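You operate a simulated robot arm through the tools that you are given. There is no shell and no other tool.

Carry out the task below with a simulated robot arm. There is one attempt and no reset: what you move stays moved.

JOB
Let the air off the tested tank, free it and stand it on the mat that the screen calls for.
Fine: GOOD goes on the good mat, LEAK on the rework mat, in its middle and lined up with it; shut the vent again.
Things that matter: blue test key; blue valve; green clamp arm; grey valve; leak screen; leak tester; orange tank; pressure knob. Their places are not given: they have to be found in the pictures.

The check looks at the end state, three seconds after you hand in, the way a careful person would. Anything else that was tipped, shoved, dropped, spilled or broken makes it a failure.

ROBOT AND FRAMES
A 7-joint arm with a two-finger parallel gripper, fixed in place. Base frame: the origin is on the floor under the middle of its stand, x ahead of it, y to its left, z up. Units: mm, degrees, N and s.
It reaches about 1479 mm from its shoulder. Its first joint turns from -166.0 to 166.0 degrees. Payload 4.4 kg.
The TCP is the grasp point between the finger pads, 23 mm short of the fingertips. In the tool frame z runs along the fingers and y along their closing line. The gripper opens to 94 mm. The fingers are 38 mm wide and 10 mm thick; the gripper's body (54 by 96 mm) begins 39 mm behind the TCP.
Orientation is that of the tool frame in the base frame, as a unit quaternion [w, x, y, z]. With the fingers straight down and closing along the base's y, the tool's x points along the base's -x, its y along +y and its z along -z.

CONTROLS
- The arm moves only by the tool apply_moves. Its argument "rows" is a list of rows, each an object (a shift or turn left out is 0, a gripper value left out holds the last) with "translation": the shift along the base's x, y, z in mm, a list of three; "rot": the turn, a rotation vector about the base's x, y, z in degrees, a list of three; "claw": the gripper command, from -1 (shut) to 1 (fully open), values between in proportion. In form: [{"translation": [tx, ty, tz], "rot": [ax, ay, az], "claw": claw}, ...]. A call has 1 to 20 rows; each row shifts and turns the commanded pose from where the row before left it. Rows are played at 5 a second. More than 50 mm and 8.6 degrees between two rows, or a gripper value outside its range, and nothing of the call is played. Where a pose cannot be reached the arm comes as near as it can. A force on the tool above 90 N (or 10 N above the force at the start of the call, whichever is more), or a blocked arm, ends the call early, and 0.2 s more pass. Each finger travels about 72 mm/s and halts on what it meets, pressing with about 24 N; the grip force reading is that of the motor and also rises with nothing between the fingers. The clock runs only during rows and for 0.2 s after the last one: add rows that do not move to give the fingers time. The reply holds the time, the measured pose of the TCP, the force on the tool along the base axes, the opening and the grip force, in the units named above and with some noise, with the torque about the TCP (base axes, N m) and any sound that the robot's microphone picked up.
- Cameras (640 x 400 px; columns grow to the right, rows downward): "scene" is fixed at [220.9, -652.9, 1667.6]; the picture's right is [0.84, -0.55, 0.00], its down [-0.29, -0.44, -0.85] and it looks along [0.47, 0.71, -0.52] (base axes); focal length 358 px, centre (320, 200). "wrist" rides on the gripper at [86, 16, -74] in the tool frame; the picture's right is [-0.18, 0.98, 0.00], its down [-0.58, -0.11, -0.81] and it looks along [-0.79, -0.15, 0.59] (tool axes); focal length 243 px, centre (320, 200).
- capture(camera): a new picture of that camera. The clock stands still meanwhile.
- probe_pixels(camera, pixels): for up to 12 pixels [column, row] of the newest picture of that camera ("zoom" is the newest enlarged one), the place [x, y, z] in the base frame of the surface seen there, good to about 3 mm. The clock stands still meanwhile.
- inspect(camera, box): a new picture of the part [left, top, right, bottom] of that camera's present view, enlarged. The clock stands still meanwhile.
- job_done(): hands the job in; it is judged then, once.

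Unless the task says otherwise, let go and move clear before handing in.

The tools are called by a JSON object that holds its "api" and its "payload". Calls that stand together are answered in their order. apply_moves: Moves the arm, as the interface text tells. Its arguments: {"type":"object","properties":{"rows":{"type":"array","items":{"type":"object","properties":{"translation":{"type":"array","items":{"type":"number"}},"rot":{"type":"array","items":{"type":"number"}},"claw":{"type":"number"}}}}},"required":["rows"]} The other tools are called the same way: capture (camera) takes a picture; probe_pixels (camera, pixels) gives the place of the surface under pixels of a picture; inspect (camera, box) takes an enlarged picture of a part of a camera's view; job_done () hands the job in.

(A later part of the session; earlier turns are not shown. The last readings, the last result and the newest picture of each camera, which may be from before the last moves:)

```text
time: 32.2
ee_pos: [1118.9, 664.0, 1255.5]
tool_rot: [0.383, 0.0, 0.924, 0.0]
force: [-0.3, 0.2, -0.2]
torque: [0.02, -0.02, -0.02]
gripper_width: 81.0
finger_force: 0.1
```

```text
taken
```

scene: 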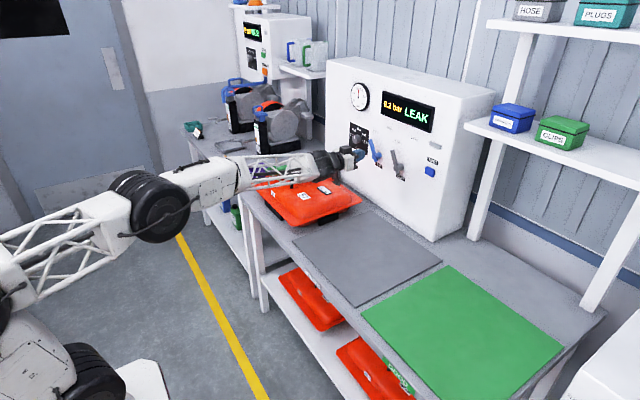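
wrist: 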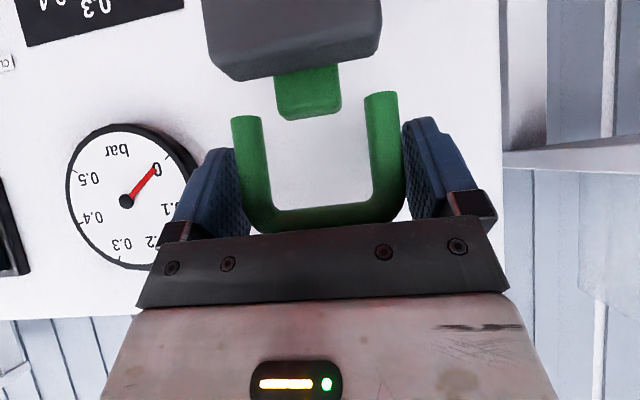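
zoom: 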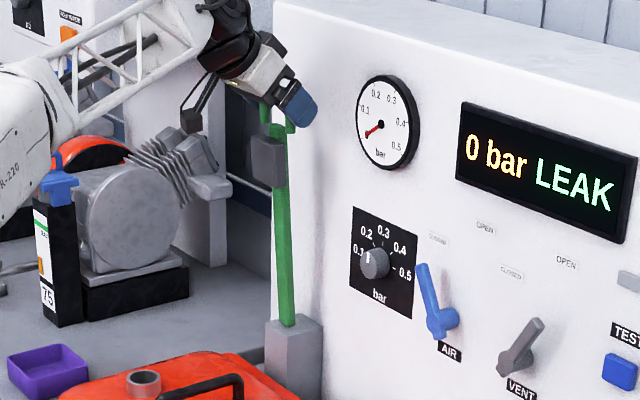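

The arm stays up by itself with no force on the fingers. I'll open fully and retreat back along the tool axis.

{"api": "apply_moves", "payload": {"rows": [{"claw": 1}, {}, {"translation": [-15, 0, 15]}, {"translation": [-20, 0, 20]}, {"translation": [-25, 0, 25]}, {"translation": [-35, 0, 20]}, {"translation": [-40, -10, 0]}, {}]}}

{"api": "capture", "payload": {"camera": "scene"}}

{"api": "capture", "payload": {"camera": "wrist"}}

```text
time: 34.0
ee_pos: [983.9, 653.9, 1335.2]
tool_rot: [0.382, 0.001, 0.924, -0.001]
force: [-0.6, 0.4, 0.3]
torque: [-0.01, 0.03, 0.01]
gripper_width: 94.0
finger_force: 0.0
```

```text
taken
```

scene: 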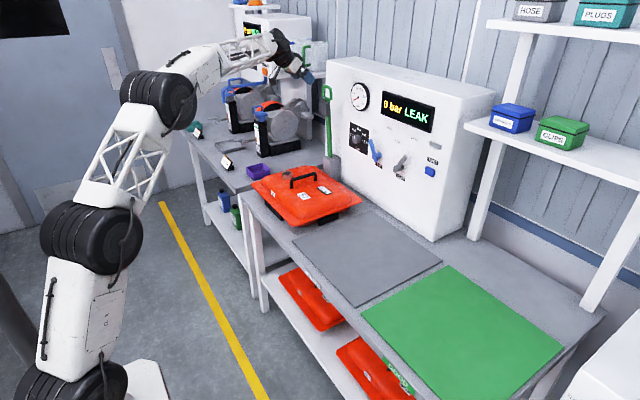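

```text
taken
```

wrist: 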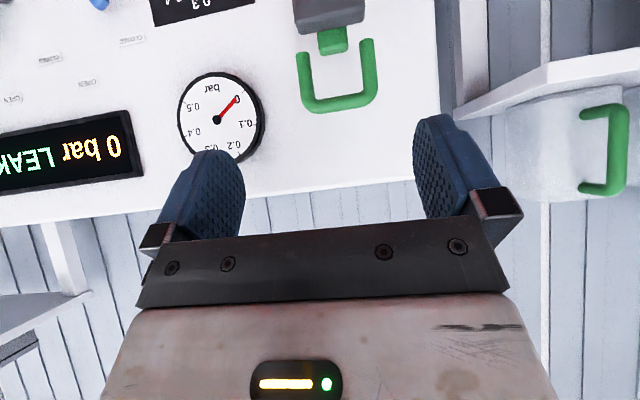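

The clamp arm stands upright on its own and the tank is free. I'll zoom on the tank and the grey mat to measure their exact poses.

{"api": "inspect", "payload": {"camera": "scene", "box": [235, 160, 375, 240]}}

```text
4.57 times, centred on (305, 200) of scene
```

zoom: 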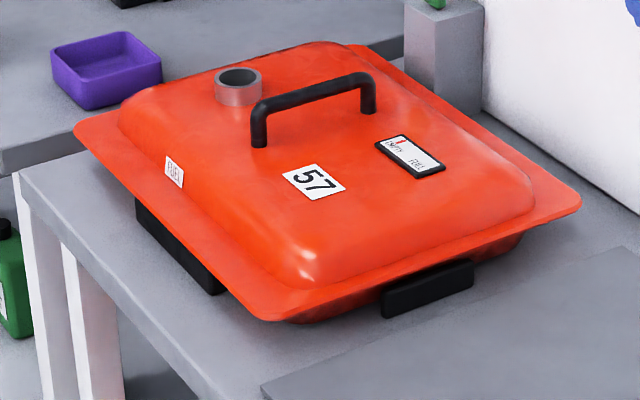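

{"api": "probe_pixels", "payload": {"camera": "zoom", "pixels": [[82, 127], [258, 314], [568, 198], [355, 52], [261, 110], [368, 80], [315, 85], [253, 130], [372, 100], [425, 290], [180, 245], [235, 80]]}}

{"api": "probe_pixels", "payload": {"camera": "zoom", "pixels": [[270, 383], [630, 252], [300, 300], [410, 255], [500, 218], [150, 195], [220, 265], [410, 300], [470, 280], [140, 215], [210, 288], [300, 107]]}}

```text
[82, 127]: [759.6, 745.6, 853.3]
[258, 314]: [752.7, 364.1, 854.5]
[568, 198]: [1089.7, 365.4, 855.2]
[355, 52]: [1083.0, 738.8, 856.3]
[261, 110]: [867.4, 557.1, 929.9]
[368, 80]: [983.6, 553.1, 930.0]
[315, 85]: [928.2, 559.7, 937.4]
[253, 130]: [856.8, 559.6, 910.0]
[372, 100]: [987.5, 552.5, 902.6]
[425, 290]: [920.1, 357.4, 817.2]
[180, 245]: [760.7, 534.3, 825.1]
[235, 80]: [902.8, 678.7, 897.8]
```

```text
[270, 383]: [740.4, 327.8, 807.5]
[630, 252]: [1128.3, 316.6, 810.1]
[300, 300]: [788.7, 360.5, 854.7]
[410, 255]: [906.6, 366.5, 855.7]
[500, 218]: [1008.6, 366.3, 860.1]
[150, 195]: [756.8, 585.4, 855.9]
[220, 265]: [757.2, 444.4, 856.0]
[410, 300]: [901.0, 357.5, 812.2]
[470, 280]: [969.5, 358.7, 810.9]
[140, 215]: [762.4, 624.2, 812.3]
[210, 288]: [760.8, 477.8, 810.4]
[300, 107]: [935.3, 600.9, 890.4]
```

The tank's flange spans x≈752–1092, y≈362–747 with the handle along x at y≈556 (scene readings), i.e. over its centre. Now zoom in on the grey mat's corners.

{"api": "inspect", "payload": {"camera": "scene", "box": [285, 200, 455, 315]}}

```text
3.48 times, centred on (370, 258) of scene
```

zoom: 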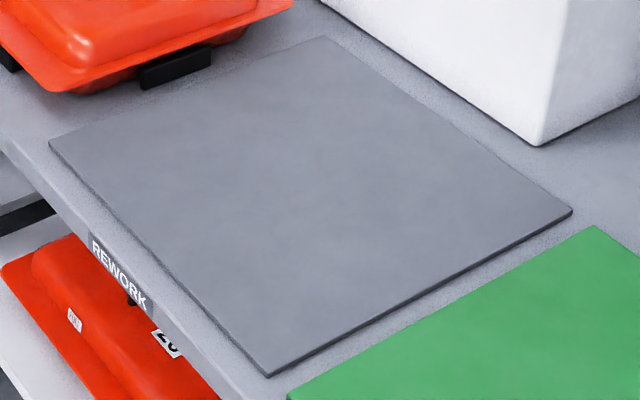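

{"api": "probe_pixels", "payload": {"camera": "zoom", "pixels": [[51, 142], [325, 39], [571, 208], [268, 373], [190, 89], [450, 125], [418, 290], [158, 258], [120, 213], [215, 320], [300, 200], [30, 150]]}}

{"api": "probe_pixels", "payload": {"camera": "scene", "pixels": [[299, 241], [371, 211], [437, 260], [362, 307], [318, 202], [300, 190]]}}

```text
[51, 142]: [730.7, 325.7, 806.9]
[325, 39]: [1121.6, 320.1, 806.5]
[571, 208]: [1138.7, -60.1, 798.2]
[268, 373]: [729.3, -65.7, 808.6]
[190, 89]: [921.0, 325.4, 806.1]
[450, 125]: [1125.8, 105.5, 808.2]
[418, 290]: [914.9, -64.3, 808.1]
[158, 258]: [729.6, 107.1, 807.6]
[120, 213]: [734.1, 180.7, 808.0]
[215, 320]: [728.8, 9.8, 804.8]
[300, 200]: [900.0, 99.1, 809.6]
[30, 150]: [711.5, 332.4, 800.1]
```

```text
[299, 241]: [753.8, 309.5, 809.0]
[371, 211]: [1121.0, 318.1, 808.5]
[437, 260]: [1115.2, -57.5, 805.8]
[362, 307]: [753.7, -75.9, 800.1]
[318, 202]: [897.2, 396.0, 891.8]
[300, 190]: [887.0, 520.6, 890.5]
```

The grey mat spans x≈729–1125, y≈-65–325 (centre ≈ (927, 130)); the tank's centre is ≈ (924, 555) in the same camera, so the shift needed is about (+3, -425). I'll turn the tool down over the handle and look from above.

{"api": "apply_moves", "payload": {"rows": [{"translation": [-20, -15, 0], "rot": [0, 7.5, 0], "claw": 1}, {"translation": [-20, -15, -10], "rot": [0, 7.5, 0]}, {"translation": [-20, -15, -20], "rot": [0, 7.5, 0]}, {"translation": [0, -15, -30], "rot": [0, 7.5, 0]}, {"translation": [0, -15, -30], "rot": [0, 7.5, 0]}, {"translation": [0, -15, -35], "rot": [0, 7.5, 0]}, {"translation": [0, -2, -40]}, {"translation": [0, 0, -40]}, {}]}}

{"api": "capture", "payload": {"camera": "wrist"}}

```text
time: 36.0
ee_pos: [924.0, 563.8, 1129.1]
tool_rot: [0.0, 0.001, 1.0, 0.0]
force: [0.3, 0.2, -0.1]
torque: [-0.03, 0.01, 0.01]
gripper_width: 94.1
finger_force: 0.0
```

```text
taken
```

wrist: 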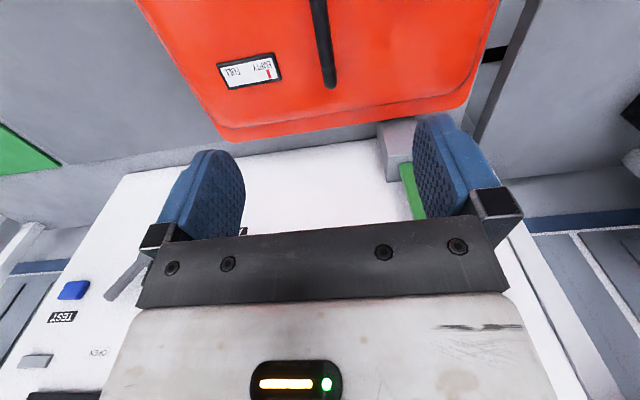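

The handle's far end shows at about (330,80), close to where the tool's midline projects. I'll probe the handle along its length.

{"api": "probe_pixels", "payload": {"camera": "wrist", "pixels": [[318, 5], [322, 30], [326, 55], [330, 75], [314, 20], [328, 20], [225, 135], [470, 100], [142, 3]]}}

{"api": "inspect", "payload": {"camera": "scene", "box": [240, 100, 380, 220]}}

```text
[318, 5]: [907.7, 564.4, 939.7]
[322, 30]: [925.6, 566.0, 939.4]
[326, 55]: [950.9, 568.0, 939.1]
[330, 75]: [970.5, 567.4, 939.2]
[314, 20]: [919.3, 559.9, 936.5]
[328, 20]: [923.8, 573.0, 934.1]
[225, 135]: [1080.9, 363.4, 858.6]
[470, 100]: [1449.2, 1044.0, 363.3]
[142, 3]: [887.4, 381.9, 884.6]
```

```text
3.33 times, centred on (310, 160) of scene
```

zoom: 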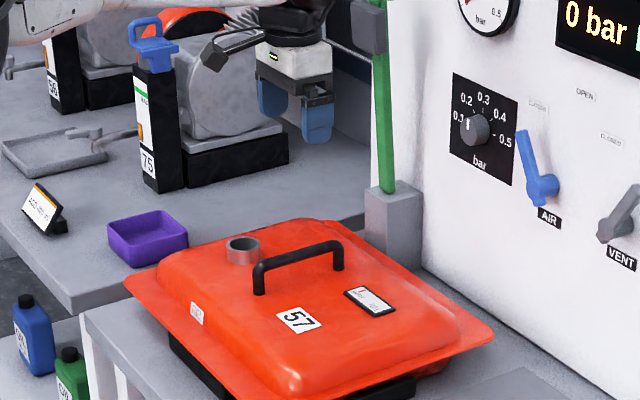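

Handle readings centre on y≈565, top z≈939, and the tool is at y≈564. I'll descend with open fingers around the bar to TCP z≈929.

{"api": "apply_moves", "payload": {"rows": [{"translation": [0, 0, -40]}, {"translation": [0, 0, -40]}, {"translation": [0, 0, -40]}, {"translation": [0, 0, -30]}, {"translation": [0, 0, -20]}, {"translation": [0, 0, -15]}, {"translation": [0, 0, -14]}, {}]}}

{"api": "capture", "payload": {"camera": "wrist"}}

{"api": "inspect", "payload": {"camera": "scene", "box": [240, 120, 380, 240]}}

```text
time: 37.8
ee_pos: [924.9, 562.7, 931.8]
tool_rot: [-0.001, 0.0, 1.0, 0.001]
force: [-1.2, 0.6, -0.5]
torque: [-0.02, 0.0, 0.01]
gripper_width: 93.9
finger_force: 0.1
```

```text
taken
```

wrist: 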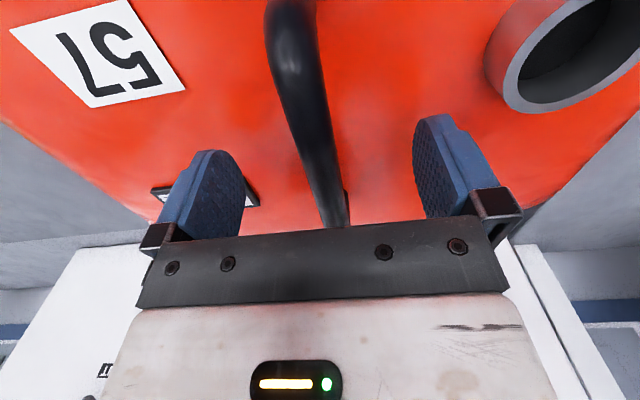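

```text
3.33 times, centred on (310, 180) of scene
```

zoom: 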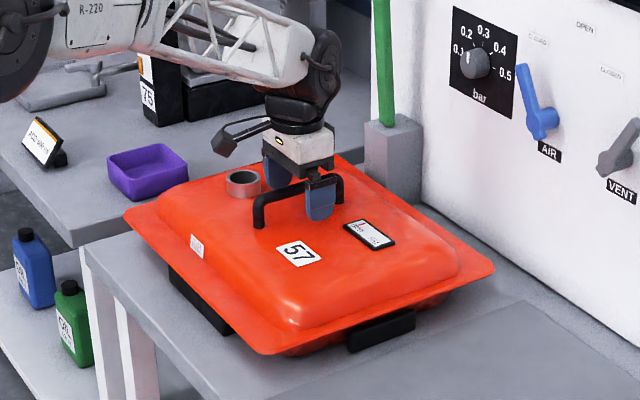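

The bar passes midway between the fingers (column ~325 vs midpoint ~328). I'll close the gripper on the handle.

{"api": "apply_moves", "payload": {"rows": [{"claw": 0.4}, {"claw": 0}, {"claw": -0.4}, {"claw": -0.7}, {"claw": -1}, {}, {}]}}

{"api": "capture", "payload": {"camera": "wrist"}}

```text
time: 39.4
ee_pos: [923.5, 563.6, 931.7]
tool_rot: [0.001, 0.0, 1.0, 0.0]
force: [-1.6, 5.3, 0.1]
torque: [0.0, 0.03, 0.04]
gripper_width: 15.7
finger_force: 23.7
```

```text
taken
```

wrist: 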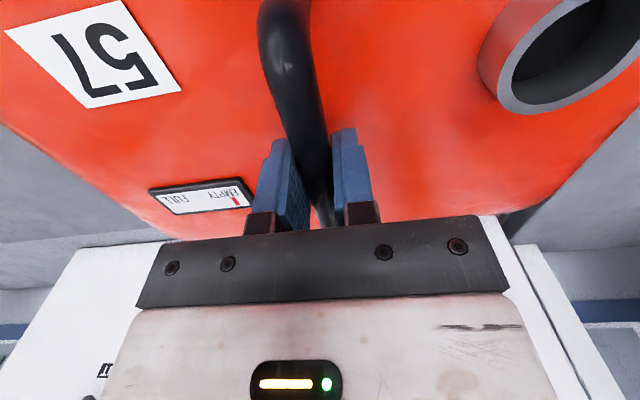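

The fingers hold the bar at 15.7 mm. I'll lift slowly 15 mm and check the weight and tilt.

{"api": "apply_moves", "payload": {"rows": [{"translation": [0, 0, 3]}, {"translation": [0, 0, 4]}, {"translation": [0, 0, 4]}, {"translation": [0, 0, 4]}, {}, {}]}}

{"api": "inspect", "payload": {"camera": "scene", "box": [240, 120, 380, 240]}}

{"api": "capture", "payload": {"camera": "wrist"}}

```text
time: 40.8
ee_pos: [923.9, 564.1, 947.9]
tool_rot: [0.001, 0.0, 1.0, -0.001]
force: [-0.3, -0.7, 4.0]
torque: [-0.04, 0.12, 0.05]
gripper_width: 15.5
finger_force: 23.7
```

```text
3.33 times, centred on (310, 180) of scene
```

zoom: 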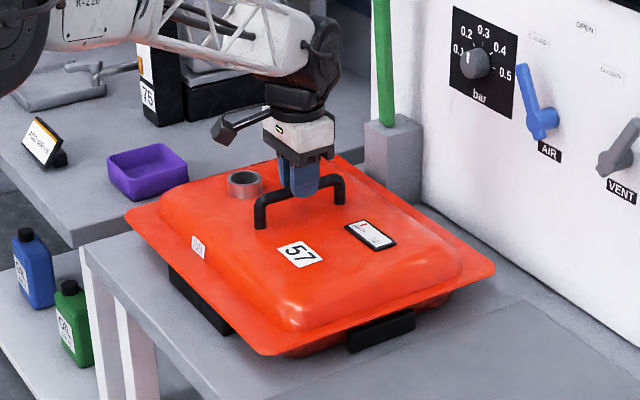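

```text
taken
```

wrist: 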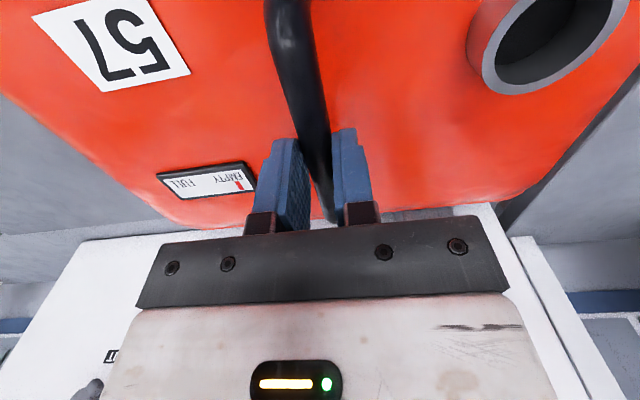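

The tank did not come up: the fingers slid up the bar (TCP z 948, tank unchanged in the picture). I'll loosen, go back down, and re-grip while testing how the grip force reading depends on the command.

{"api": "apply_moves", "payload": {"rows": [{"claw": -0.3}, {"claw": -0.3}, {"translation": [0, 0, -8]}, {"translation": [0, 0, -10]}, {"claw": -0.75}, {}, {}]}}

{"api": "apply_moves", "payload": {"rows": [{"claw": -0.9}, {}, {}]}}

{"api": "apply_moves", "payload": {"rows": [{"claw": -1}, {}, {}]}}

```text
time: 42.4
ee_pos: [923.4, 562.6, 928.6]
tool_rot: [-0.001, 0.001, 1.0, 0.0]
force: [-3.4, 0.3, 0.1]
torque: [-0.02, 0.15, -0.02]
gripper_width: 15.5
finger_force: 24.0
```

```text
time: 43.2
ee_pos: [924.9, 562.4, 928.3]
tool_rot: [0.001, 0.0, 1.0, 0.0]
force: [-3.6, -0.9, 0.3]
torque: [-0.01, 0.03, 0.04]
gripper_width: 15.9
finger_force: 23.8
```

```text
time: 44.0
ee_pos: [924.2, 562.6, 927.9]
tool_rot: [0.0, -0.001, 1.0, 0.0]
force: [-3.8, 0.1, -0.1]
torque: [-0.04, 0.14, 0.03]
gripper_width: 15.9
finger_force: 24.2
```

The grip reading is about 24 N whatever the command. I'll lift in 1.5 mm steps with single-row calls to see how the load builds.

{"api": "apply_moves", "payload": {"rows": [{"translation": [0, 0, 1.5]}]}}

{"api": "apply_moves", "payload": {"rows": [{"translation": [0, 0, 1.5]}]}}

{"api": "apply_moves", "payload": {"rows": [{"translation": [0, 0, 1.5]}]}}

{"api": "apply_moves", "payload": {"rows": [{"translation": [0, 0, 1.5]}]}}

```text
time: 44.4
ee_pos: [923.4, 562.5, 928.3]
tool_rot: [-0.002, 0.0, 1.0, -0.001]
force: [-0.6, 0.6, 0.2]
torque: [0.07, 0.0, -0.01]
gripper_width: 15.7
finger_force: 24.6
```

```text
time: 44.8
ee_pos: [924.0, 561.7, 930.1]
tool_rot: [0.001, 0.001, 1.0, 0.0]
force: [0.1, 0.5, -14.4]
torque: [0.07, 0.03, -0.01]
gripper_width: 15.8
finger_force: 23.3
```

```text
time: 45.2
ee_pos: [924.3, 562.5, 933.5]
tool_rot: [-0.001, 0.0, 1.0, 0.0]
force: [0.2, 0.4, -14.8]
torque: [0.06, 0.05, 0.01]
gripper_width: 16.1
finger_force: 24.1
```

```text
time: 45.6
ee_pos: [924.5, 564.0, 935.2]
tool_rot: [0.0, 0.0, 1.0, 0.0]
force: [-0.4, 0.7, -14.8]
torque: [0.07, 0.0, 0.03]
gripper_width: 16.1
finger_force: 23.5
```

The load holds steady at about -14.8 N, which could be the tank's weight. I'll look whether it is lifting.

{"api": "inspect", "payload": {"camera": "scene", "box": [240, 120, 380, 240]}}

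{"api": "capture", "payload": {"camera": "wrist"}}

```text
3.33 times, centred on (310, 180) of scene
```

zoom: 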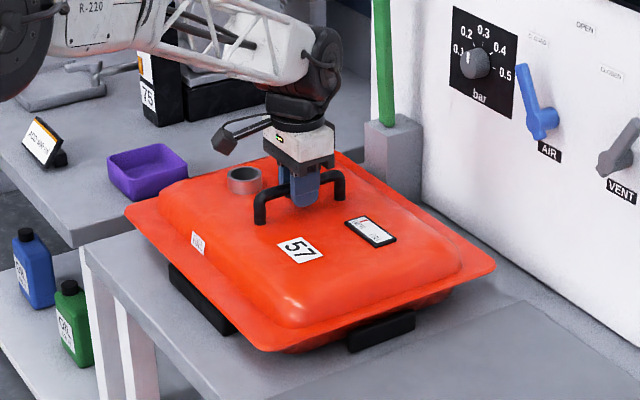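

```text
taken
```

wrist: 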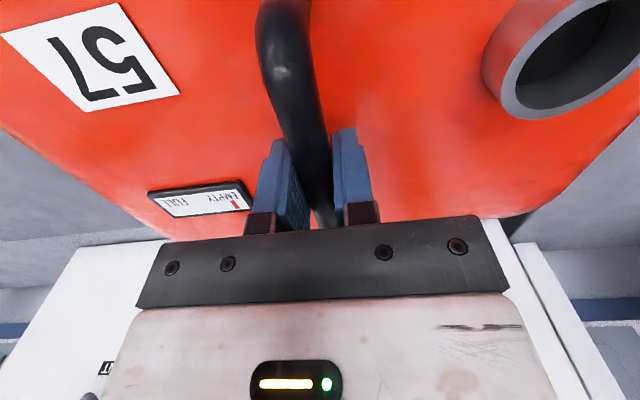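

The "57" label moved up a few pixels, so the tank seems to be hanging with a 14.8 N load. I'll wait without moving and probe the flange to check whether it creeps.

{"api": "apply_moves", "payload": {"rows": [{}, {}, {}, {}, {}]}}

{"api": "inspect", "payload": {"camera": "scene", "box": [240, 120, 380, 240]}}

{"api": "probe_pixels", "payload": {"camera": "zoom", "pixels": [[297, 249], [270, 347], [485, 266], [135, 207], [262, 200], [337, 180], [380, 335], [200, 305]]}}

```text
time: 46.8
ee_pos: [924.8, 562.7, 933.9]
tool_rot: [0.0, 0.0, 1.0, 0.001]
force: [-0.5, -0.5, -14.2]
torque: [0.08, 0.04, 0.0]
gripper_width: 15.7
finger_force: 24.0
```

```text
3.33 times, centred on (310, 180) of scene
```

zoom: 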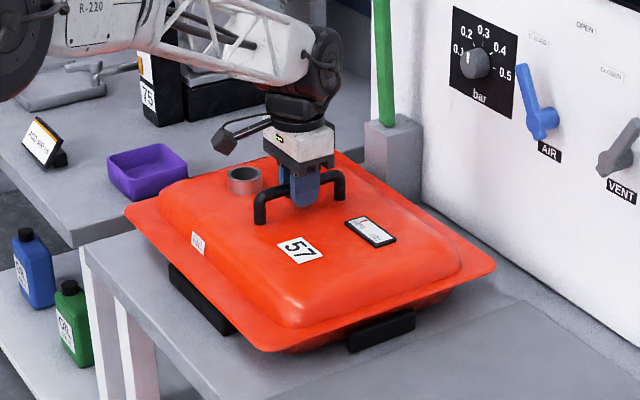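

```text
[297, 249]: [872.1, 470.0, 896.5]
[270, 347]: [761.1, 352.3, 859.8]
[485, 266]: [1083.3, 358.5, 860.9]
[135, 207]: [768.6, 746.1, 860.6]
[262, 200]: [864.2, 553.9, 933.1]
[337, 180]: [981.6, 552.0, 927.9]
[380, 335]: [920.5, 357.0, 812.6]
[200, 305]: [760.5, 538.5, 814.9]
```

The flange rose from z≈854.5 to ≈860, so the tank is hanging steadily at about 14.5 N (≈1.5 kg). I'll lift another 10 mm slowly and check it doesn't slip.

{"api": "apply_moves", "payload": {"rows": [{"translation": [0, 0, 1]}, {"translation": [0, 0, 1.2]}, {"translation": [0, 0, 1.5]}, {"translation": [0, 0, 1.5]}, {"translation": [0, 0, 1.5]}, {"translation": [0, 0, 1.5]}, {"translation": [0, 0, 1.2]}, {"translation": [0, 0, 0.8]}, {}]}}

{"api": "inspect", "payload": {"camera": "scene", "box": [240, 120, 380, 240]}}

{"api": "probe_pixels", "payload": {"camera": "zoom", "pixels": [[297, 242], [270, 340], [483, 259], [137, 200], [262, 193], [337, 173], [380, 328], [200, 298]]}}

```text
time: 48.8
ee_pos: [923.9, 562.1, 945.2]
tool_rot: [0.0, 0.0, 1.0, -0.001]
force: [-0.2, -0.5, -15.2]
torque: [0.06, 0.05, 0.0]
gripper_width: 15.8
finger_force: 24.2
```

```text
3.33 times, centred on (310, 180) of scene
```

zoom: 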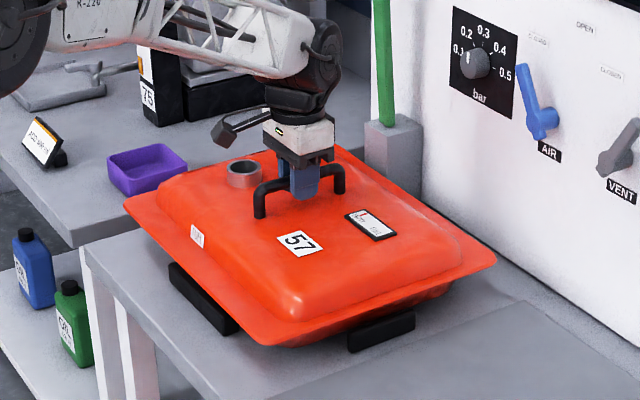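

```text
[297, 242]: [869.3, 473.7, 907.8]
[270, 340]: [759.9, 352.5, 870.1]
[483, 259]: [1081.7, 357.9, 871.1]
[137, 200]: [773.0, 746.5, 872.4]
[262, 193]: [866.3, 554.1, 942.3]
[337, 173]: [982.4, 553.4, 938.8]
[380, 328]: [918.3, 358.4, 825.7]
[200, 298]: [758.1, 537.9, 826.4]
```

The tank lifts cleanly (flange now z≈871) while the black blocks stay on the table—they are locators, the right one at y≈358. I'll probe the blocks' tops, then lift higher to clear them.

{"api": "probe_pixels", "payload": {"camera": "zoom", "pixels": [[355, 335], [410, 316], [380, 322], [395, 318], [355, 348], [175, 270], [230, 320], [230, 330], [200, 285], [178, 264]]}}

{"api": "apply_moves", "payload": {"rows": [{"translation": [0, 0, 1]}, {"translation": [0, 0, 1.5]}, {"translation": [0, 0, 2]}, {"translation": [0, 0, 2]}, {"translation": [0, 0, 2]}, {"translation": [0, 0, 2]}, {"translation": [0, 0, 2]}, {"translation": [0, 0, 2]}, {"translation": [0, 0, 2]}, {"translation": [0, 0, 2]}, {"translation": [0, 0, 1.5]}, {"translation": [0, 0, 1]}, {}]}}

```text
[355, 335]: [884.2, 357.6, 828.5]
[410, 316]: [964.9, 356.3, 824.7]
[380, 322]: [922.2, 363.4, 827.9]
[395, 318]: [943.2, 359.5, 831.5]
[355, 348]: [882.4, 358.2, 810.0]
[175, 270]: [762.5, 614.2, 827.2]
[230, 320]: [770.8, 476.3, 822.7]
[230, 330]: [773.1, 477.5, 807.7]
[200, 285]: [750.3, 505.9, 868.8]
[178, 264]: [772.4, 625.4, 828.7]
```

```text
time: 51.6
ee_pos: [924.6, 561.8, 964.6]
tool_rot: [0.001, 0.0, 1.0, 0.0]
force: [-0.1, 0.1, -14.6]
torque: [0.05, 0.07, 0.03]
gripper_width: 15.6
finger_force: 24.0
```

The locator blocks' tops are at z≈830 and the load is steady at -14.6 N. I'll lift another 30 mm so the tank's underside clears them well.

{"api": "apply_moves", "payload": {"rows": [{"translation": [0, 0, 1]}, {"translation": [0, 0, 1.5]}, {"translation": [0, 0, 2]}, {"translation": [0, 0, 2]}, {"translation": [0, 0, 2]}, {"translation": [0, 0, 2]}, {"translation": [0, 0, 2]}, {"translation": [0, 0, 2]}, {"translation": [0, 0, 2]}, {"translation": [0, 0, 2]}, {"translation": [0, 0, 2]}, {"translation": [0, 0, 2]}, {"translation": [0, 0, 2]}, {"translation": [0, 0, 2]}, {"translation": [0, 0, 1.5]}, {"translation": [0, 0, 1]}, {}]}}

{"api": "capture", "payload": {"camera": "scene"}}

{"api": "inspect", "payload": {"camera": "scene", "box": [240, 120, 380, 240]}}

```text
time: 55.2
ee_pos: [924.7, 562.8, 993.6]
tool_rot: [0.0, 0.0, 1.0, -0.001]
force: [0.2, -0.2, -15.6]
torque: [0.06, 0.04, 0.01]
gripper_width: 15.8
finger_force: 23.7
```

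```text
taken
```

scene: 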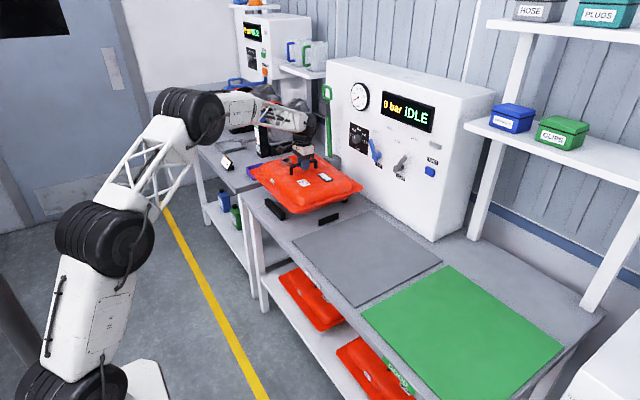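

```text
3.33 times, centred on (310, 180) of scene
```

zoom: 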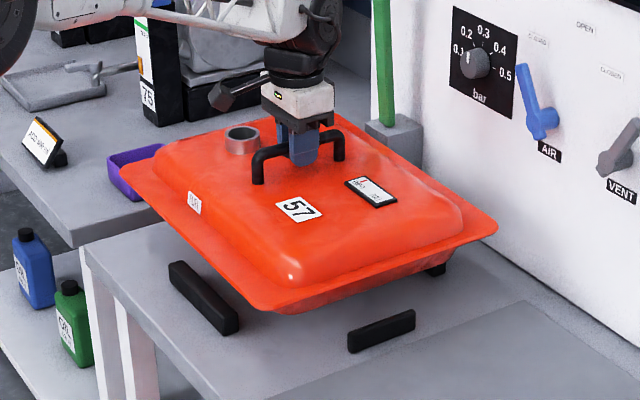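

The screen has gone to IDLE and the tank hangs level, clear of the blocks (left at zoom (205,295), right at (380,330)). I'll carry it slowly toward -y with gentle ramps.

{"api": "apply_moves", "payload": {"rows": [{"translation": [0, -2, 0]}, {"translation": [0, -4, 0]}, {"translation": [0, -6, 0]}, {"translation": [0, -8, 0]}, {"translation": [0, -10, 0]}, {"translation": [0, -10, 0]}, {"translation": [0, -10, 0]}, {"translation": [0, -10, 0]}, {"translation": [0, -10, 0]}, {"translation": [0, -10, 0]}, {"translation": [0, -10, 0]}, {"translation": [0, -10, 0]}, {"translation": [0, -10, 0]}, {"translation": [0, -10, 0]}, {"translation": [0, -8, 0]}, {"translation": [0, -6, 0]}, {"translation": [0, -4, 0]}, {"translation": [0, -2, 0]}, {}]}}

{"api": "capture", "payload": {"camera": "scene"}}

```text
time: 59.2
ee_pos: [924.8, 422.3, 994.0]
tool_rot: [0.0, 0.0, 1.0, 0.0]
force: [0.5, -0.3, -13.8]
torque: [0.05, 0.01, -0.01]
gripper_width: 15.6
finger_force: 24.3
```

```text
taken
```

scene: 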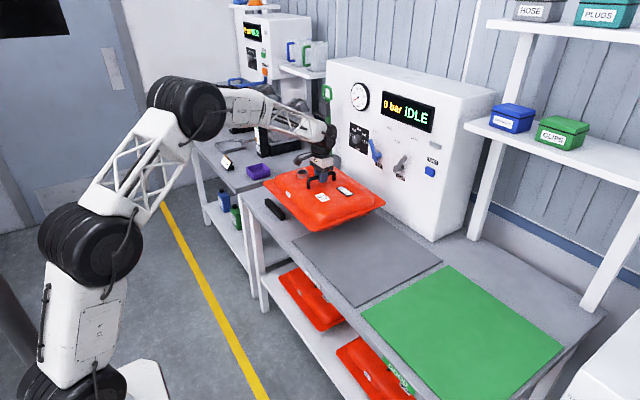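

The tank moved steadily (TCP y≈422, load unchanged). I'll carry it the next 280 mm in two equal ramps.

{"api": "apply_moves", "payload": {"rows": [{"translation": [0, -2, 0]}, {"translation": [0, -4, 0]}, {"translation": [0, -6, 0]}, {"translation": [0, -8, 0]}, {"translation": [0, -10, 0]}, {"translation": [0, -10, 0]}, {"translation": [0, -10, 0]}, {"translation": [0, -10, 0]}, {"translation": [0, -10, 0]}, {"translation": [0, -10, 0]}, {"translation": [0, -10, 0]}, {"translation": [0, -10, 0]}, {"translation": [0, -10, 0]}, {"translation": [0, -10, 0]}, {"translation": [0, -8, 0]}, {"translation": [0, -6, 0]}, {"translation": [0, -4, 0]}, {"translation": [0, -2, 0]}, {}]}}

{"api": "apply_moves", "payload": {"rows": [{"translation": [0, -2, 0]}, {"translation": [0, -4, 0]}, {"translation": [0, -6, 0]}, {"translation": [0, -8, 0]}, {"translation": [0, -10, 0]}, {"translation": [0, -10, 0]}, {"translation": [0, -10, 0]}, {"translation": [0, -10, 0]}, {"translation": [0, -10, 0]}, {"translation": [0, -10, 0]}, {"translation": [0, -10, 0]}, {"translation": [0, -10, 0]}, {"translation": [0, -10, 0]}, {"translation": [0, -10, 0]}, {"translation": [0, -8, 0]}, {"translation": [0, -6, 0]}, {"translation": [0, -4, 0]}, {"translation": [0, -2, 0]}, {}]}}

{"api": "capture", "payload": {"camera": "scene"}}

{"api": "capture", "payload": {"camera": "wrist"}}

```text
time: 63.2
ee_pos: [923.2, 282.9, 993.9]
tool_rot: [0.0, -0.001, 1.0, 0.0]
force: [0.8, 0.4, -15.2]
torque: [0.03, 0.03, -0.01]
gripper_width: 15.9
finger_force: 23.7
```

```text
time: 67.2
ee_pos: [925.1, 143.0, 994.5]
tool_rot: [0.0, 0.0, 1.0, 0.0]
force: [-0.2, 0.2, -14.3]
torque: [0.0, 0.02, 0.03]
gripper_width: 15.5
finger_force: 24.3
```

```text
taken
```

scene: 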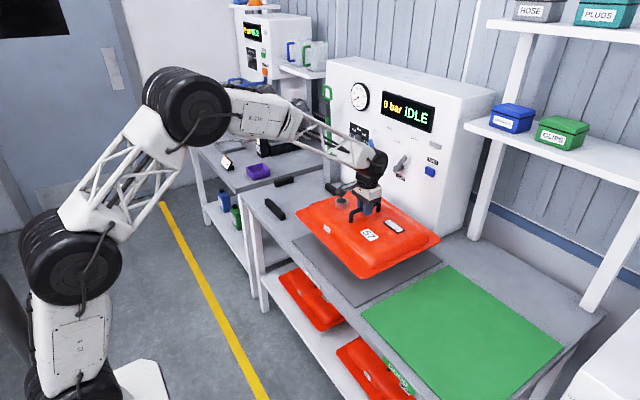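

```text
taken
```

wrist: 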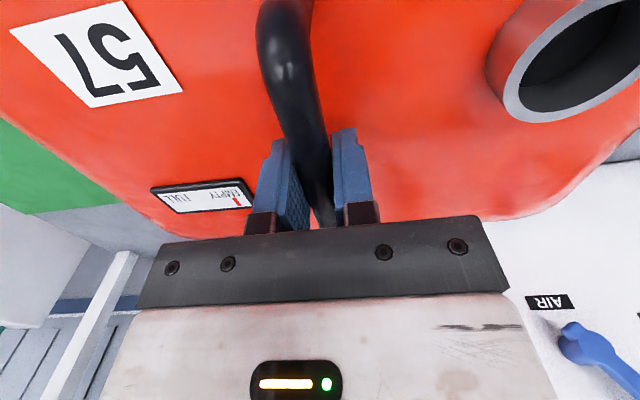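

The tank is now over the grey mat. I'll zoom to measure the flange edges against the mat before lowering.

{"api": "inspect", "payload": {"camera": "scene", "box": [285, 175, 455, 310]}}

```text
2.96 times, centred on (370, 242) of scene
```

zoom: 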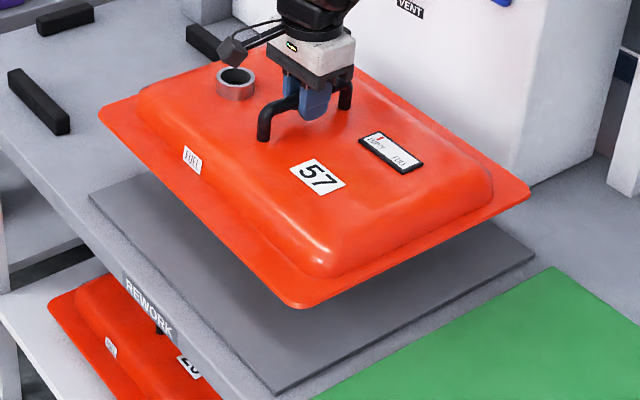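

{"api": "probe_pixels", "payload": {"camera": "zoom", "pixels": [[103, 112], [122, 140], [200, 220], [250, 271], [290, 302], [308, 304], [400, 260], [480, 221], [525, 192], [480, 155], [263, 133], [346, 95]]}}

{"api": "probe_pixels", "payload": {"camera": "zoom", "pixels": [[93, 197], [180, 292], [277, 390], [400, 325], [530, 257], [240, 352], [470, 289], [320, 175]]}}

```text
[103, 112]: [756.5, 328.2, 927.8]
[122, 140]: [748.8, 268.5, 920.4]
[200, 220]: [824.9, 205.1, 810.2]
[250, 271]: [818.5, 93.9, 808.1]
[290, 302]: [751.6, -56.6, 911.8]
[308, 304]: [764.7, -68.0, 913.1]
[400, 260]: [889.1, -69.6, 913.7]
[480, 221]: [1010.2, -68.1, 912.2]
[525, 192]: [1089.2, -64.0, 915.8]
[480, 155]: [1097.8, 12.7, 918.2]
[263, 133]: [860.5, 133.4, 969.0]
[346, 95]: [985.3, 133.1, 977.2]
```

```text
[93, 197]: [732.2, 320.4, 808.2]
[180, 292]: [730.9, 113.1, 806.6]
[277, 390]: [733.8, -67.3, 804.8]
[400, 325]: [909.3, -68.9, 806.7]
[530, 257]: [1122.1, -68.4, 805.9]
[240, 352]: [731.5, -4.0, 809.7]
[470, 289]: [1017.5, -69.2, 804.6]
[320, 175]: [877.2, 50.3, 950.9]
```

The tank hangs with its right side about 12 mm low (z 912 vs ~925), handle at (923, 133), and mat centre at about (927.5, 129) in the same camera. I'll shift (+4.5, -3.5) and lower most of the way.

{"api": "apply_moves", "payload": {"rows": [{"translation": [1.5, -1, 0]}, {"translation": [1.5, -1.5, 0]}, {"translation": [1.5, -1, 0]}, {"translation": [0, 0, -1]}, {"translation": [0, 0, -2]}, {"translation": [0, 0, -3]}, {"translation": [0, 0, -3]}, {"translation": [0, 0, -3]}, {"translation": [0, 0, -3]}, {"translation": [0, 0, -3]}, {"translation": [0, 0, -3]}, {"translation": [0, 0, -3]}, {"translation": [0, 0, -3]}, {"translation": [0, 0, -3]}, {"translation": [0, 0, -3]}, {"translation": [0, 0, -3]}, {"translation": [0, 0, -2]}, {"translation": [0, 0, -1]}, {}]}}

{"api": "inspect", "payload": {"camera": "scene", "box": [285, 175, 455, 310]}}

```text
time: 71.2
ee_pos: [928.9, 138.7, 956.3]
tool_rot: [0.0, -0.001, 1.0, 0.0]
force: [0.3, -0.1, -13.9]
torque: [0.0, 0.02, 0.01]
gripper_width: 15.8
finger_force: 23.1
```

```text
2.96 times, centred on (370, 242) of scene
```

zoom: 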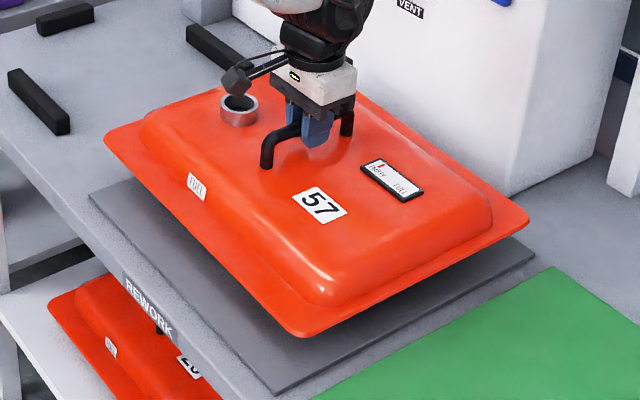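

The tank is about 25 mm above resting height and still hanging freely. I'll lower in small steps and watch for the load to come off.

{"api": "apply_moves", "payload": {"rows": [{"translation": [0, 0, -1.5]}, {"translation": [0, 0, -1.5]}, {"translation": [0, 0, -1.5]}, {"translation": [0, 0, -1.5]}, {"translation": [0, 0, -1.5]}, {"translation": [0, 0, -1.5]}, {"translation": [0, 0, -1.5]}, {}]}}

{"api": "apply_moves", "payload": {"rows": [{"translation": [0, 0, -1.5]}, {"translation": [0, 0, -1.5]}, {}]}}

{"api": "apply_moves", "payload": {"rows": [{"translation": [0, 0, -1.5]}, {"translation": [0, 0, -1.5]}, {}]}}

```text
time: 73.0
ee_pos: [928.5, 140.2, 943.3]
tool_rot: [0.0, 0.0, 1.0, -0.001]
force: [0.1, -0.3, -15.2]
torque: [0.02, 0.0, 0.0]
gripper_width: 15.6
finger_force: 24.0
```

```text
time: 73.8
ee_pos: [927.8, 139.2, 941.5]
tool_rot: [0.0, 0.0, 1.0, 0.0]
force: [0.6, 0.2, -13.9]
torque: [-0.07, -0.13, 0.08]
gripper_width: 15.8
finger_force: 24.0
```

```text
time: 74.6
ee_pos: [928.6, 138.4, 939.5]
tool_rot: [-0.001, 0.0, 1.0, 0.0]
force: [-0.3, 1.1, -13.9]
torque: [-0.02, -0.08, 0.02]
gripper_width: 15.7
finger_force: 23.5
```

Still about -14 N at z≈939.5. I'll keep going in small steps.

{"api": "apply_moves", "payload": {"rows": [{"translation": [0, 0, -1.5]}, {"translation": [0, 0, -1.5]}, {}]}}

{"api": "apply_moves", "payload": {"rows": [{"translation": [0, 0, -1.5]}, {}]}}

{"api": "apply_moves", "payload": {"rows": [{"translation": [0, 0, -1.5]}, {}]}}

{"api": "inspect", "payload": {"camera": "scene", "box": [285, 175, 455, 310]}}

```text
time: 75.4
ee_pos: [929.6, 138.9, 938.0]
tool_rot: [0.001, 0.0, 1.0, 0.0]
force: [-6.6, -2.5, 4.0]
torque: [-0.02, 0.37, 0.03]
gripper_width: 15.9
finger_force: 24.0
```

```text
time: 76.0
ee_pos: [930.9, 139.2, 937.4]
tool_rot: [0.002, 0.0, 1.0, 0.0]
force: [-5.8, -1.8, 25.8]
torque: [0.01, 0.02, 0.01]
gripper_width: 15.5
finger_force: 23.8
```

```text
time: 76.6
ee_pos: [928.5, 137.9, 933.1]
tool_rot: [0.001, 0.0, 1.0, 0.0]
force: [7.9, 5.4, 24.3]
torque: [0.01, -0.05, -0.02]
gripper_width: 15.8
finger_force: 24.2
```

```text
2.96 times, centred on (370, 242) of scene
```

zoom: 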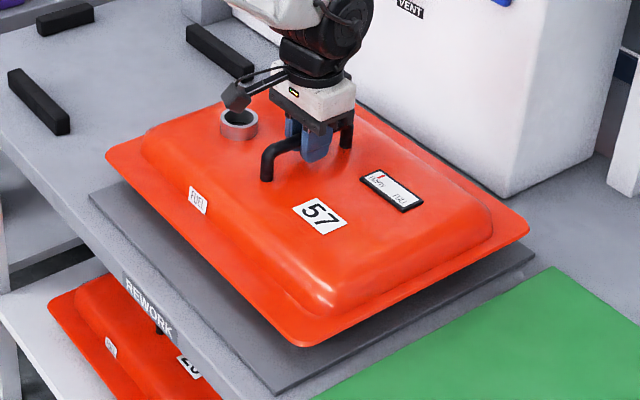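

The load flipped to +25 N, so the tank is resting on the mat. I'll check the flange heights for level and its position before letting go.

{"api": "probe_pixels", "payload": {"camera": "zoom", "pixels": [[110, 155], [127, 176], [180, 230], [250, 303], [300, 343], [400, 302], [480, 259], [524, 231], [480, 193], [266, 172], [347, 130], [320, 213]]}}

{"api": "capture", "payload": {"camera": "wrist"}}

```text
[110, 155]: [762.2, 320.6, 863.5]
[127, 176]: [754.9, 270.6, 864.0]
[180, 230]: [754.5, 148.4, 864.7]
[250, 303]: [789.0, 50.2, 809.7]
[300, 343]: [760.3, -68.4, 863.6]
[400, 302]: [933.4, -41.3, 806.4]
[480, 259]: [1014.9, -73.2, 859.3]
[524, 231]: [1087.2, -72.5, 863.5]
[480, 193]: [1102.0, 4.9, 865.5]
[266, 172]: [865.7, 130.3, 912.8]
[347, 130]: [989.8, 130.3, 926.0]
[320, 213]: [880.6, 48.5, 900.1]
```

```text
taken
```

wrist: 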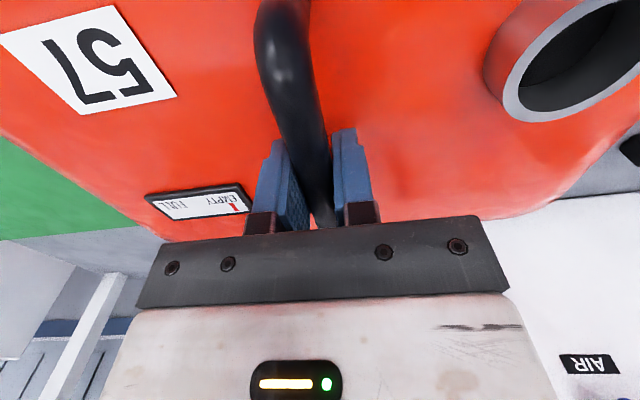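

The flange is level at z≈863.5 all round, spanning x≈755–1100, y≈-71–322 on the mat's 730–1125, -67–323, so it's centred and square. I'll let go of the handle and rise straight up.

{"api": "apply_moves", "payload": {"rows": [{"translation": [0, 0, 2]}, {"claw": -0.8}, {"claw": -0.5}, {"claw": 0}, {"claw": 0.3}, {}, {"translation": [0, 0, 10]}, {"translation": [0, 0, 25]}, {"translation": [0, 0, 40]}, {"translation": [0, 0, 40]}, {}]}}

{"api": "inspect", "payload": {"camera": "scene", "box": [285, 175, 455, 310]}}

{"api": "capture", "payload": {"camera": "wrist"}}

```text
time: 79.0
ee_pos: [929.4, 140.1, 1049.9]
tool_rot: [0.0, 0.0, 1.0, 0.0]
force: [0.4, -0.2, -0.5]
torque: [0.01, 0.0, 0.01]
gripper_width: 61.3
finger_force: 0.1
```

```text
2.96 times, centred on (370, 242) of scene
```

zoom: 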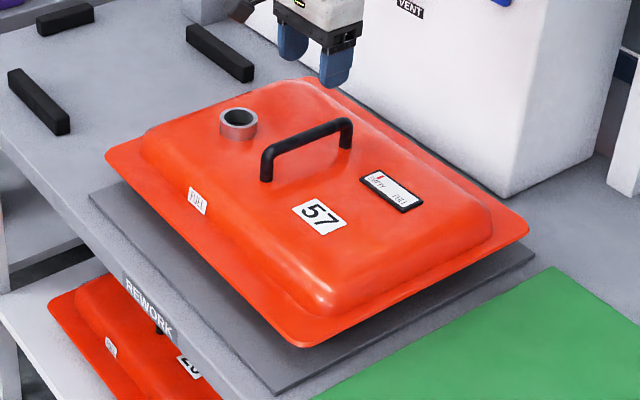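

```text
taken
```

wrist: 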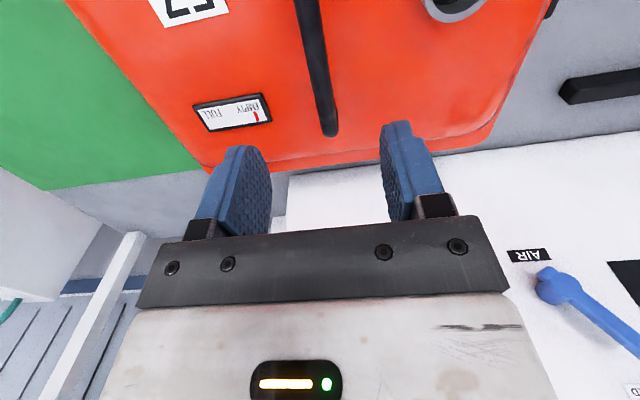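

The tank stands freely on the grey mat. Now for the vent: I'll rise, back off, close the fingers and turn the tool horizontal to the right of the vent lever.

{"api": "apply_moves", "payload": {"rows": [{"translation": [-30, 0, 40]}, {"translation": [-40, 0, 40]}, {"translation": [-40, 0, 40]}, {"translation": [-20, 3, 20], "claw": -1}, {"rot": [0, -8.4, 0]}, {"rot": [0, -8.4, 0]}, {"rot": [0, -8.4, 0]}, {"rot": [0, -8.4, 0]}, {"rot": [0, -8.4, 0]}, {"rot": [0, -8.4, 0]}, {"rot": [0, -8.4, 0]}, {"rot": [0, -8.4, 0]}, {"rot": [0, -8.4, 0]}, {"rot": [0, -8.4, 0]}, {"rot": [0, -6, 0]}, {"translation": [30, 2, -16]}, {"translation": [40, 2, -16]}, {"translation": [40, 2, -16]}, {"translation": [40, 2, -16]}, {"translation": [40, 2, -16]}]}}

{"api": "capture", "payload": {"camera": "wrist"}}

{"api": "capture", "payload": {"camera": "scene"}}

```text
refused: row 2 steps farther than a row can; nothing moved
```

```text
taken
```

wrist: 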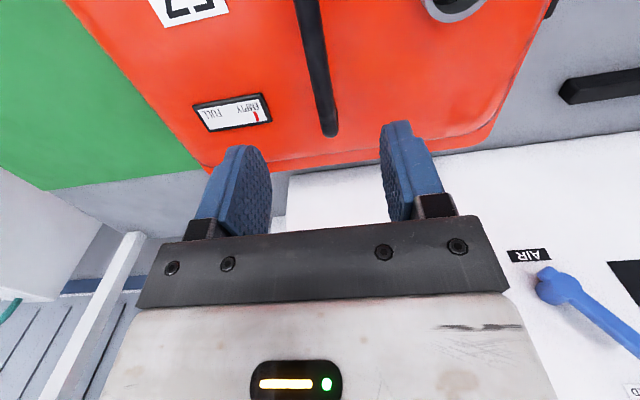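

```text
taken
```

scene: 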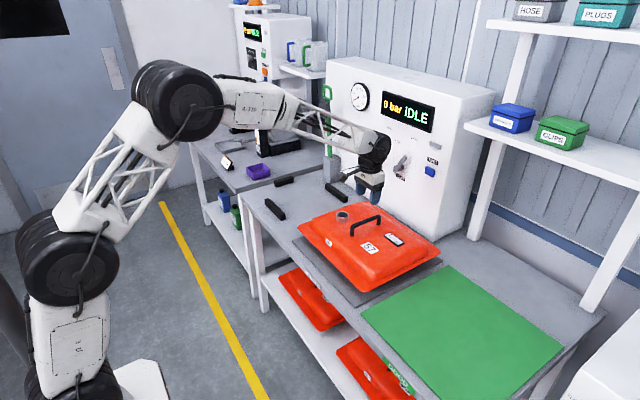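

The call was refused because one row's step exceeded 50 mm; nothing moved and the tank stands as before. I'll repeat with smaller steps.

{"api": "apply_moves", "payload": {"rows": [{"translation": [0, 0, 40]}, {"translation": [-30, 0, 35]}, {"translation": [-35, 0, 30]}, {"translation": [-35, 0, 30], "claw": -1}, {"translation": [-30, 3, 10], "rot": [0, -8.4, 0]}, {"rot": [0, -8.4, 0]}, {"rot": [0, -8.4, 0]}, {"rot": [0, -8.4, 0]}, {"rot": [0, -8.4, 0]}, {"rot": [0, -8.4, 0]}, {"rot": [0, -8.4, 0]}, {"rot": [0, -8.4, 0]}, {"rot": [0, -8.4, 0]}, {"rot": [0, -8.4, 0]}, {"rot": [0, -6, 0]}, {"translation": [40, 2, -17]}, {"translation": [40, 2, -17]}, {"translation": [40, 2, -17]}, {"translation": [40, 2, -17]}, {"translation": [30, 2, -16]}]}}

{"api": "capture", "payload": {"camera": "wrist"}}

{"api": "capture", "payload": {"camera": "scene"}}

```text
time: 83.2
ee_pos: [989.7, 152.6, 1112.6]
tool_rot: [0.708, 0.0, 0.706, 0.001]
force: [-1.0, -0.2, 0.7]
torque: [-0.01, 0.05, -0.01]
gripper_width: 0.0
finger_force: 24.1
```

```text
taken
```

wrist: 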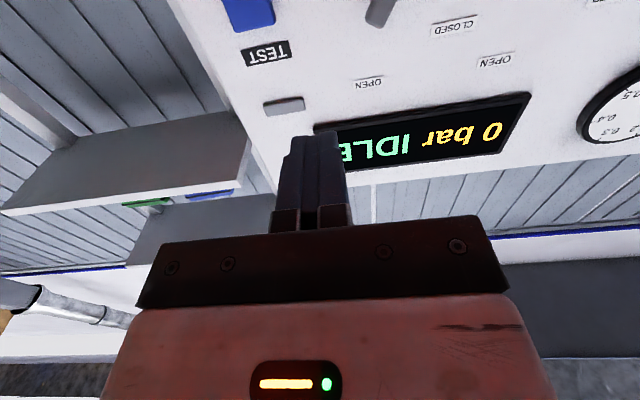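

```text
taken
```

scene: 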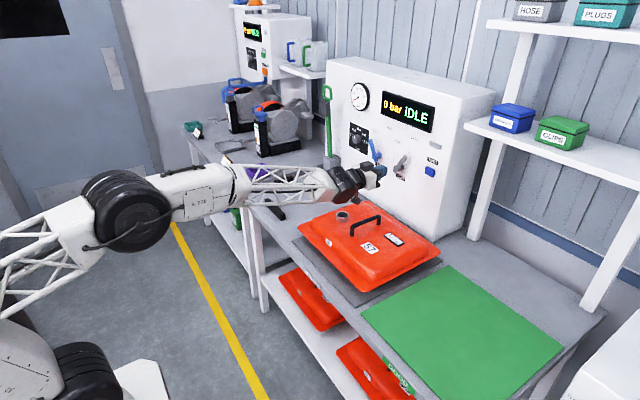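

The tool is horizontal at (990, 153, 1112); the vent lever tip shows at wrist (383,10), to its left side in base terms. I'll check the lever tip's place before moving in.

{"api": "probe_pixels", "payload": {"camera": "wrist", "pixels": [[378, 18], [385, 5], [392, 5], [248, 10], [285, 105], [370, 83]]}}

{"api": "inspect", "payload": {"camera": "scene", "box": [345, 120, 445, 190]}}

```text
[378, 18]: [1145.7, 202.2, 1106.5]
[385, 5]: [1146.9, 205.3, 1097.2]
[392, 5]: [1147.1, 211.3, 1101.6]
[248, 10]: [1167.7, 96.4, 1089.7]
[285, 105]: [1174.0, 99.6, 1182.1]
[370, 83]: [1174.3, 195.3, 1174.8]
```

```text
5.71 times, centred on (395, 155) of scene
```

zoom: 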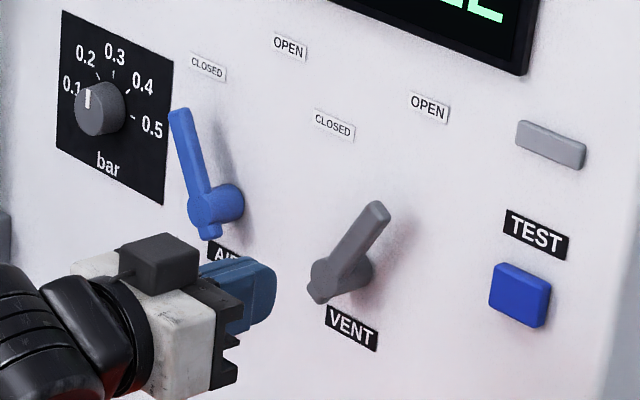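

The lever tip is at y≈200 and the fist's left face at y≈163, so there's room. I'll go forward to put the fingertips beside the lever's right side.

{"api": "apply_moves", "payload": {"rows": [{"translation": [40, 0, 0]}, {"translation": [40, 0, -1]}, {"translation": [40, 0, -1]}, {"translation": [26, 0, 0]}, {}]}}

{"api": "inspect", "payload": {"camera": "scene", "box": [345, 120, 445, 190]}}

{"api": "capture", "payload": {"camera": "wrist"}}

```text
time: 84.4
ee_pos: [1135.2, 152.0, 1107.5]
tool_rot: [0.707, 0.0, 0.707, 0.0]
force: [-0.6, 0.1, -0.3]
torque: [0.01, 0.03, 0.0]
gripper_width: 0.2
finger_force: 23.7
```

```text
5.71 times, centred on (395, 155) of scene
```

zoom: 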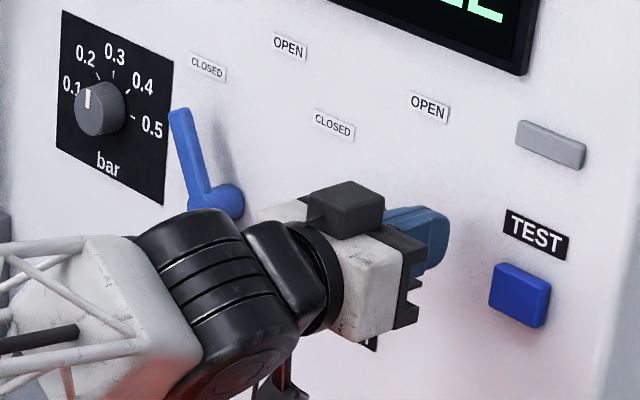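

```text
taken
```

wrist: 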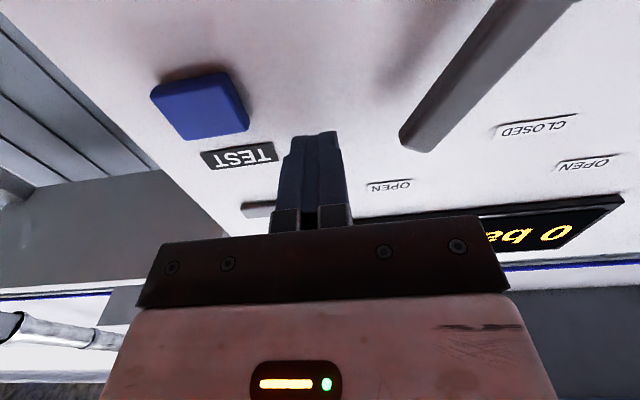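

The fist sits right of the lever tip (wrist (425,130)) with the TEST key untouched. I'll push +y toward CLOSED.

{"api": "apply_moves", "payload": {"rows": [{"translation": [0, 10, 0]}, {"translation": [0, 10, 0]}, {"translation": [0, 8, 0]}, {"translation": [0, 8, 0]}, {"translation": [0, 8, 0]}, {"translation": [0, 6, 0]}, {"translation": [0, 6, 0]}, {"translation": [0, 6, 0]}]}}

{"api": "inspect", "payload": {"camera": "scene", "box": [345, 75, 445, 190]}}

{"api": "capture", "payload": {"camera": "wrist"}}

```text
time: 86.2
ee_pos: [1136.1, 214.0, 1109.1]
tool_rot: [0.707, 0.0, 0.707, 0.0]
force: [-0.3, 0.3, -0.3]
torque: [-0.03, 0.02, -0.01]
gripper_width: 0.2
finger_force: 24.2
```

```text
3.48 times, centred on (395, 132) of scene
```

zoom: 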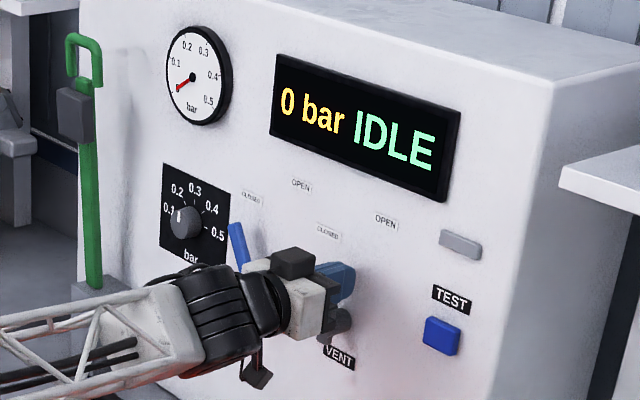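

```text
taken
```

wrist: 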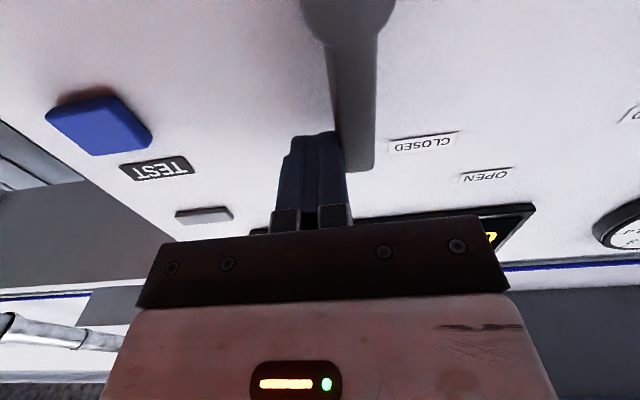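

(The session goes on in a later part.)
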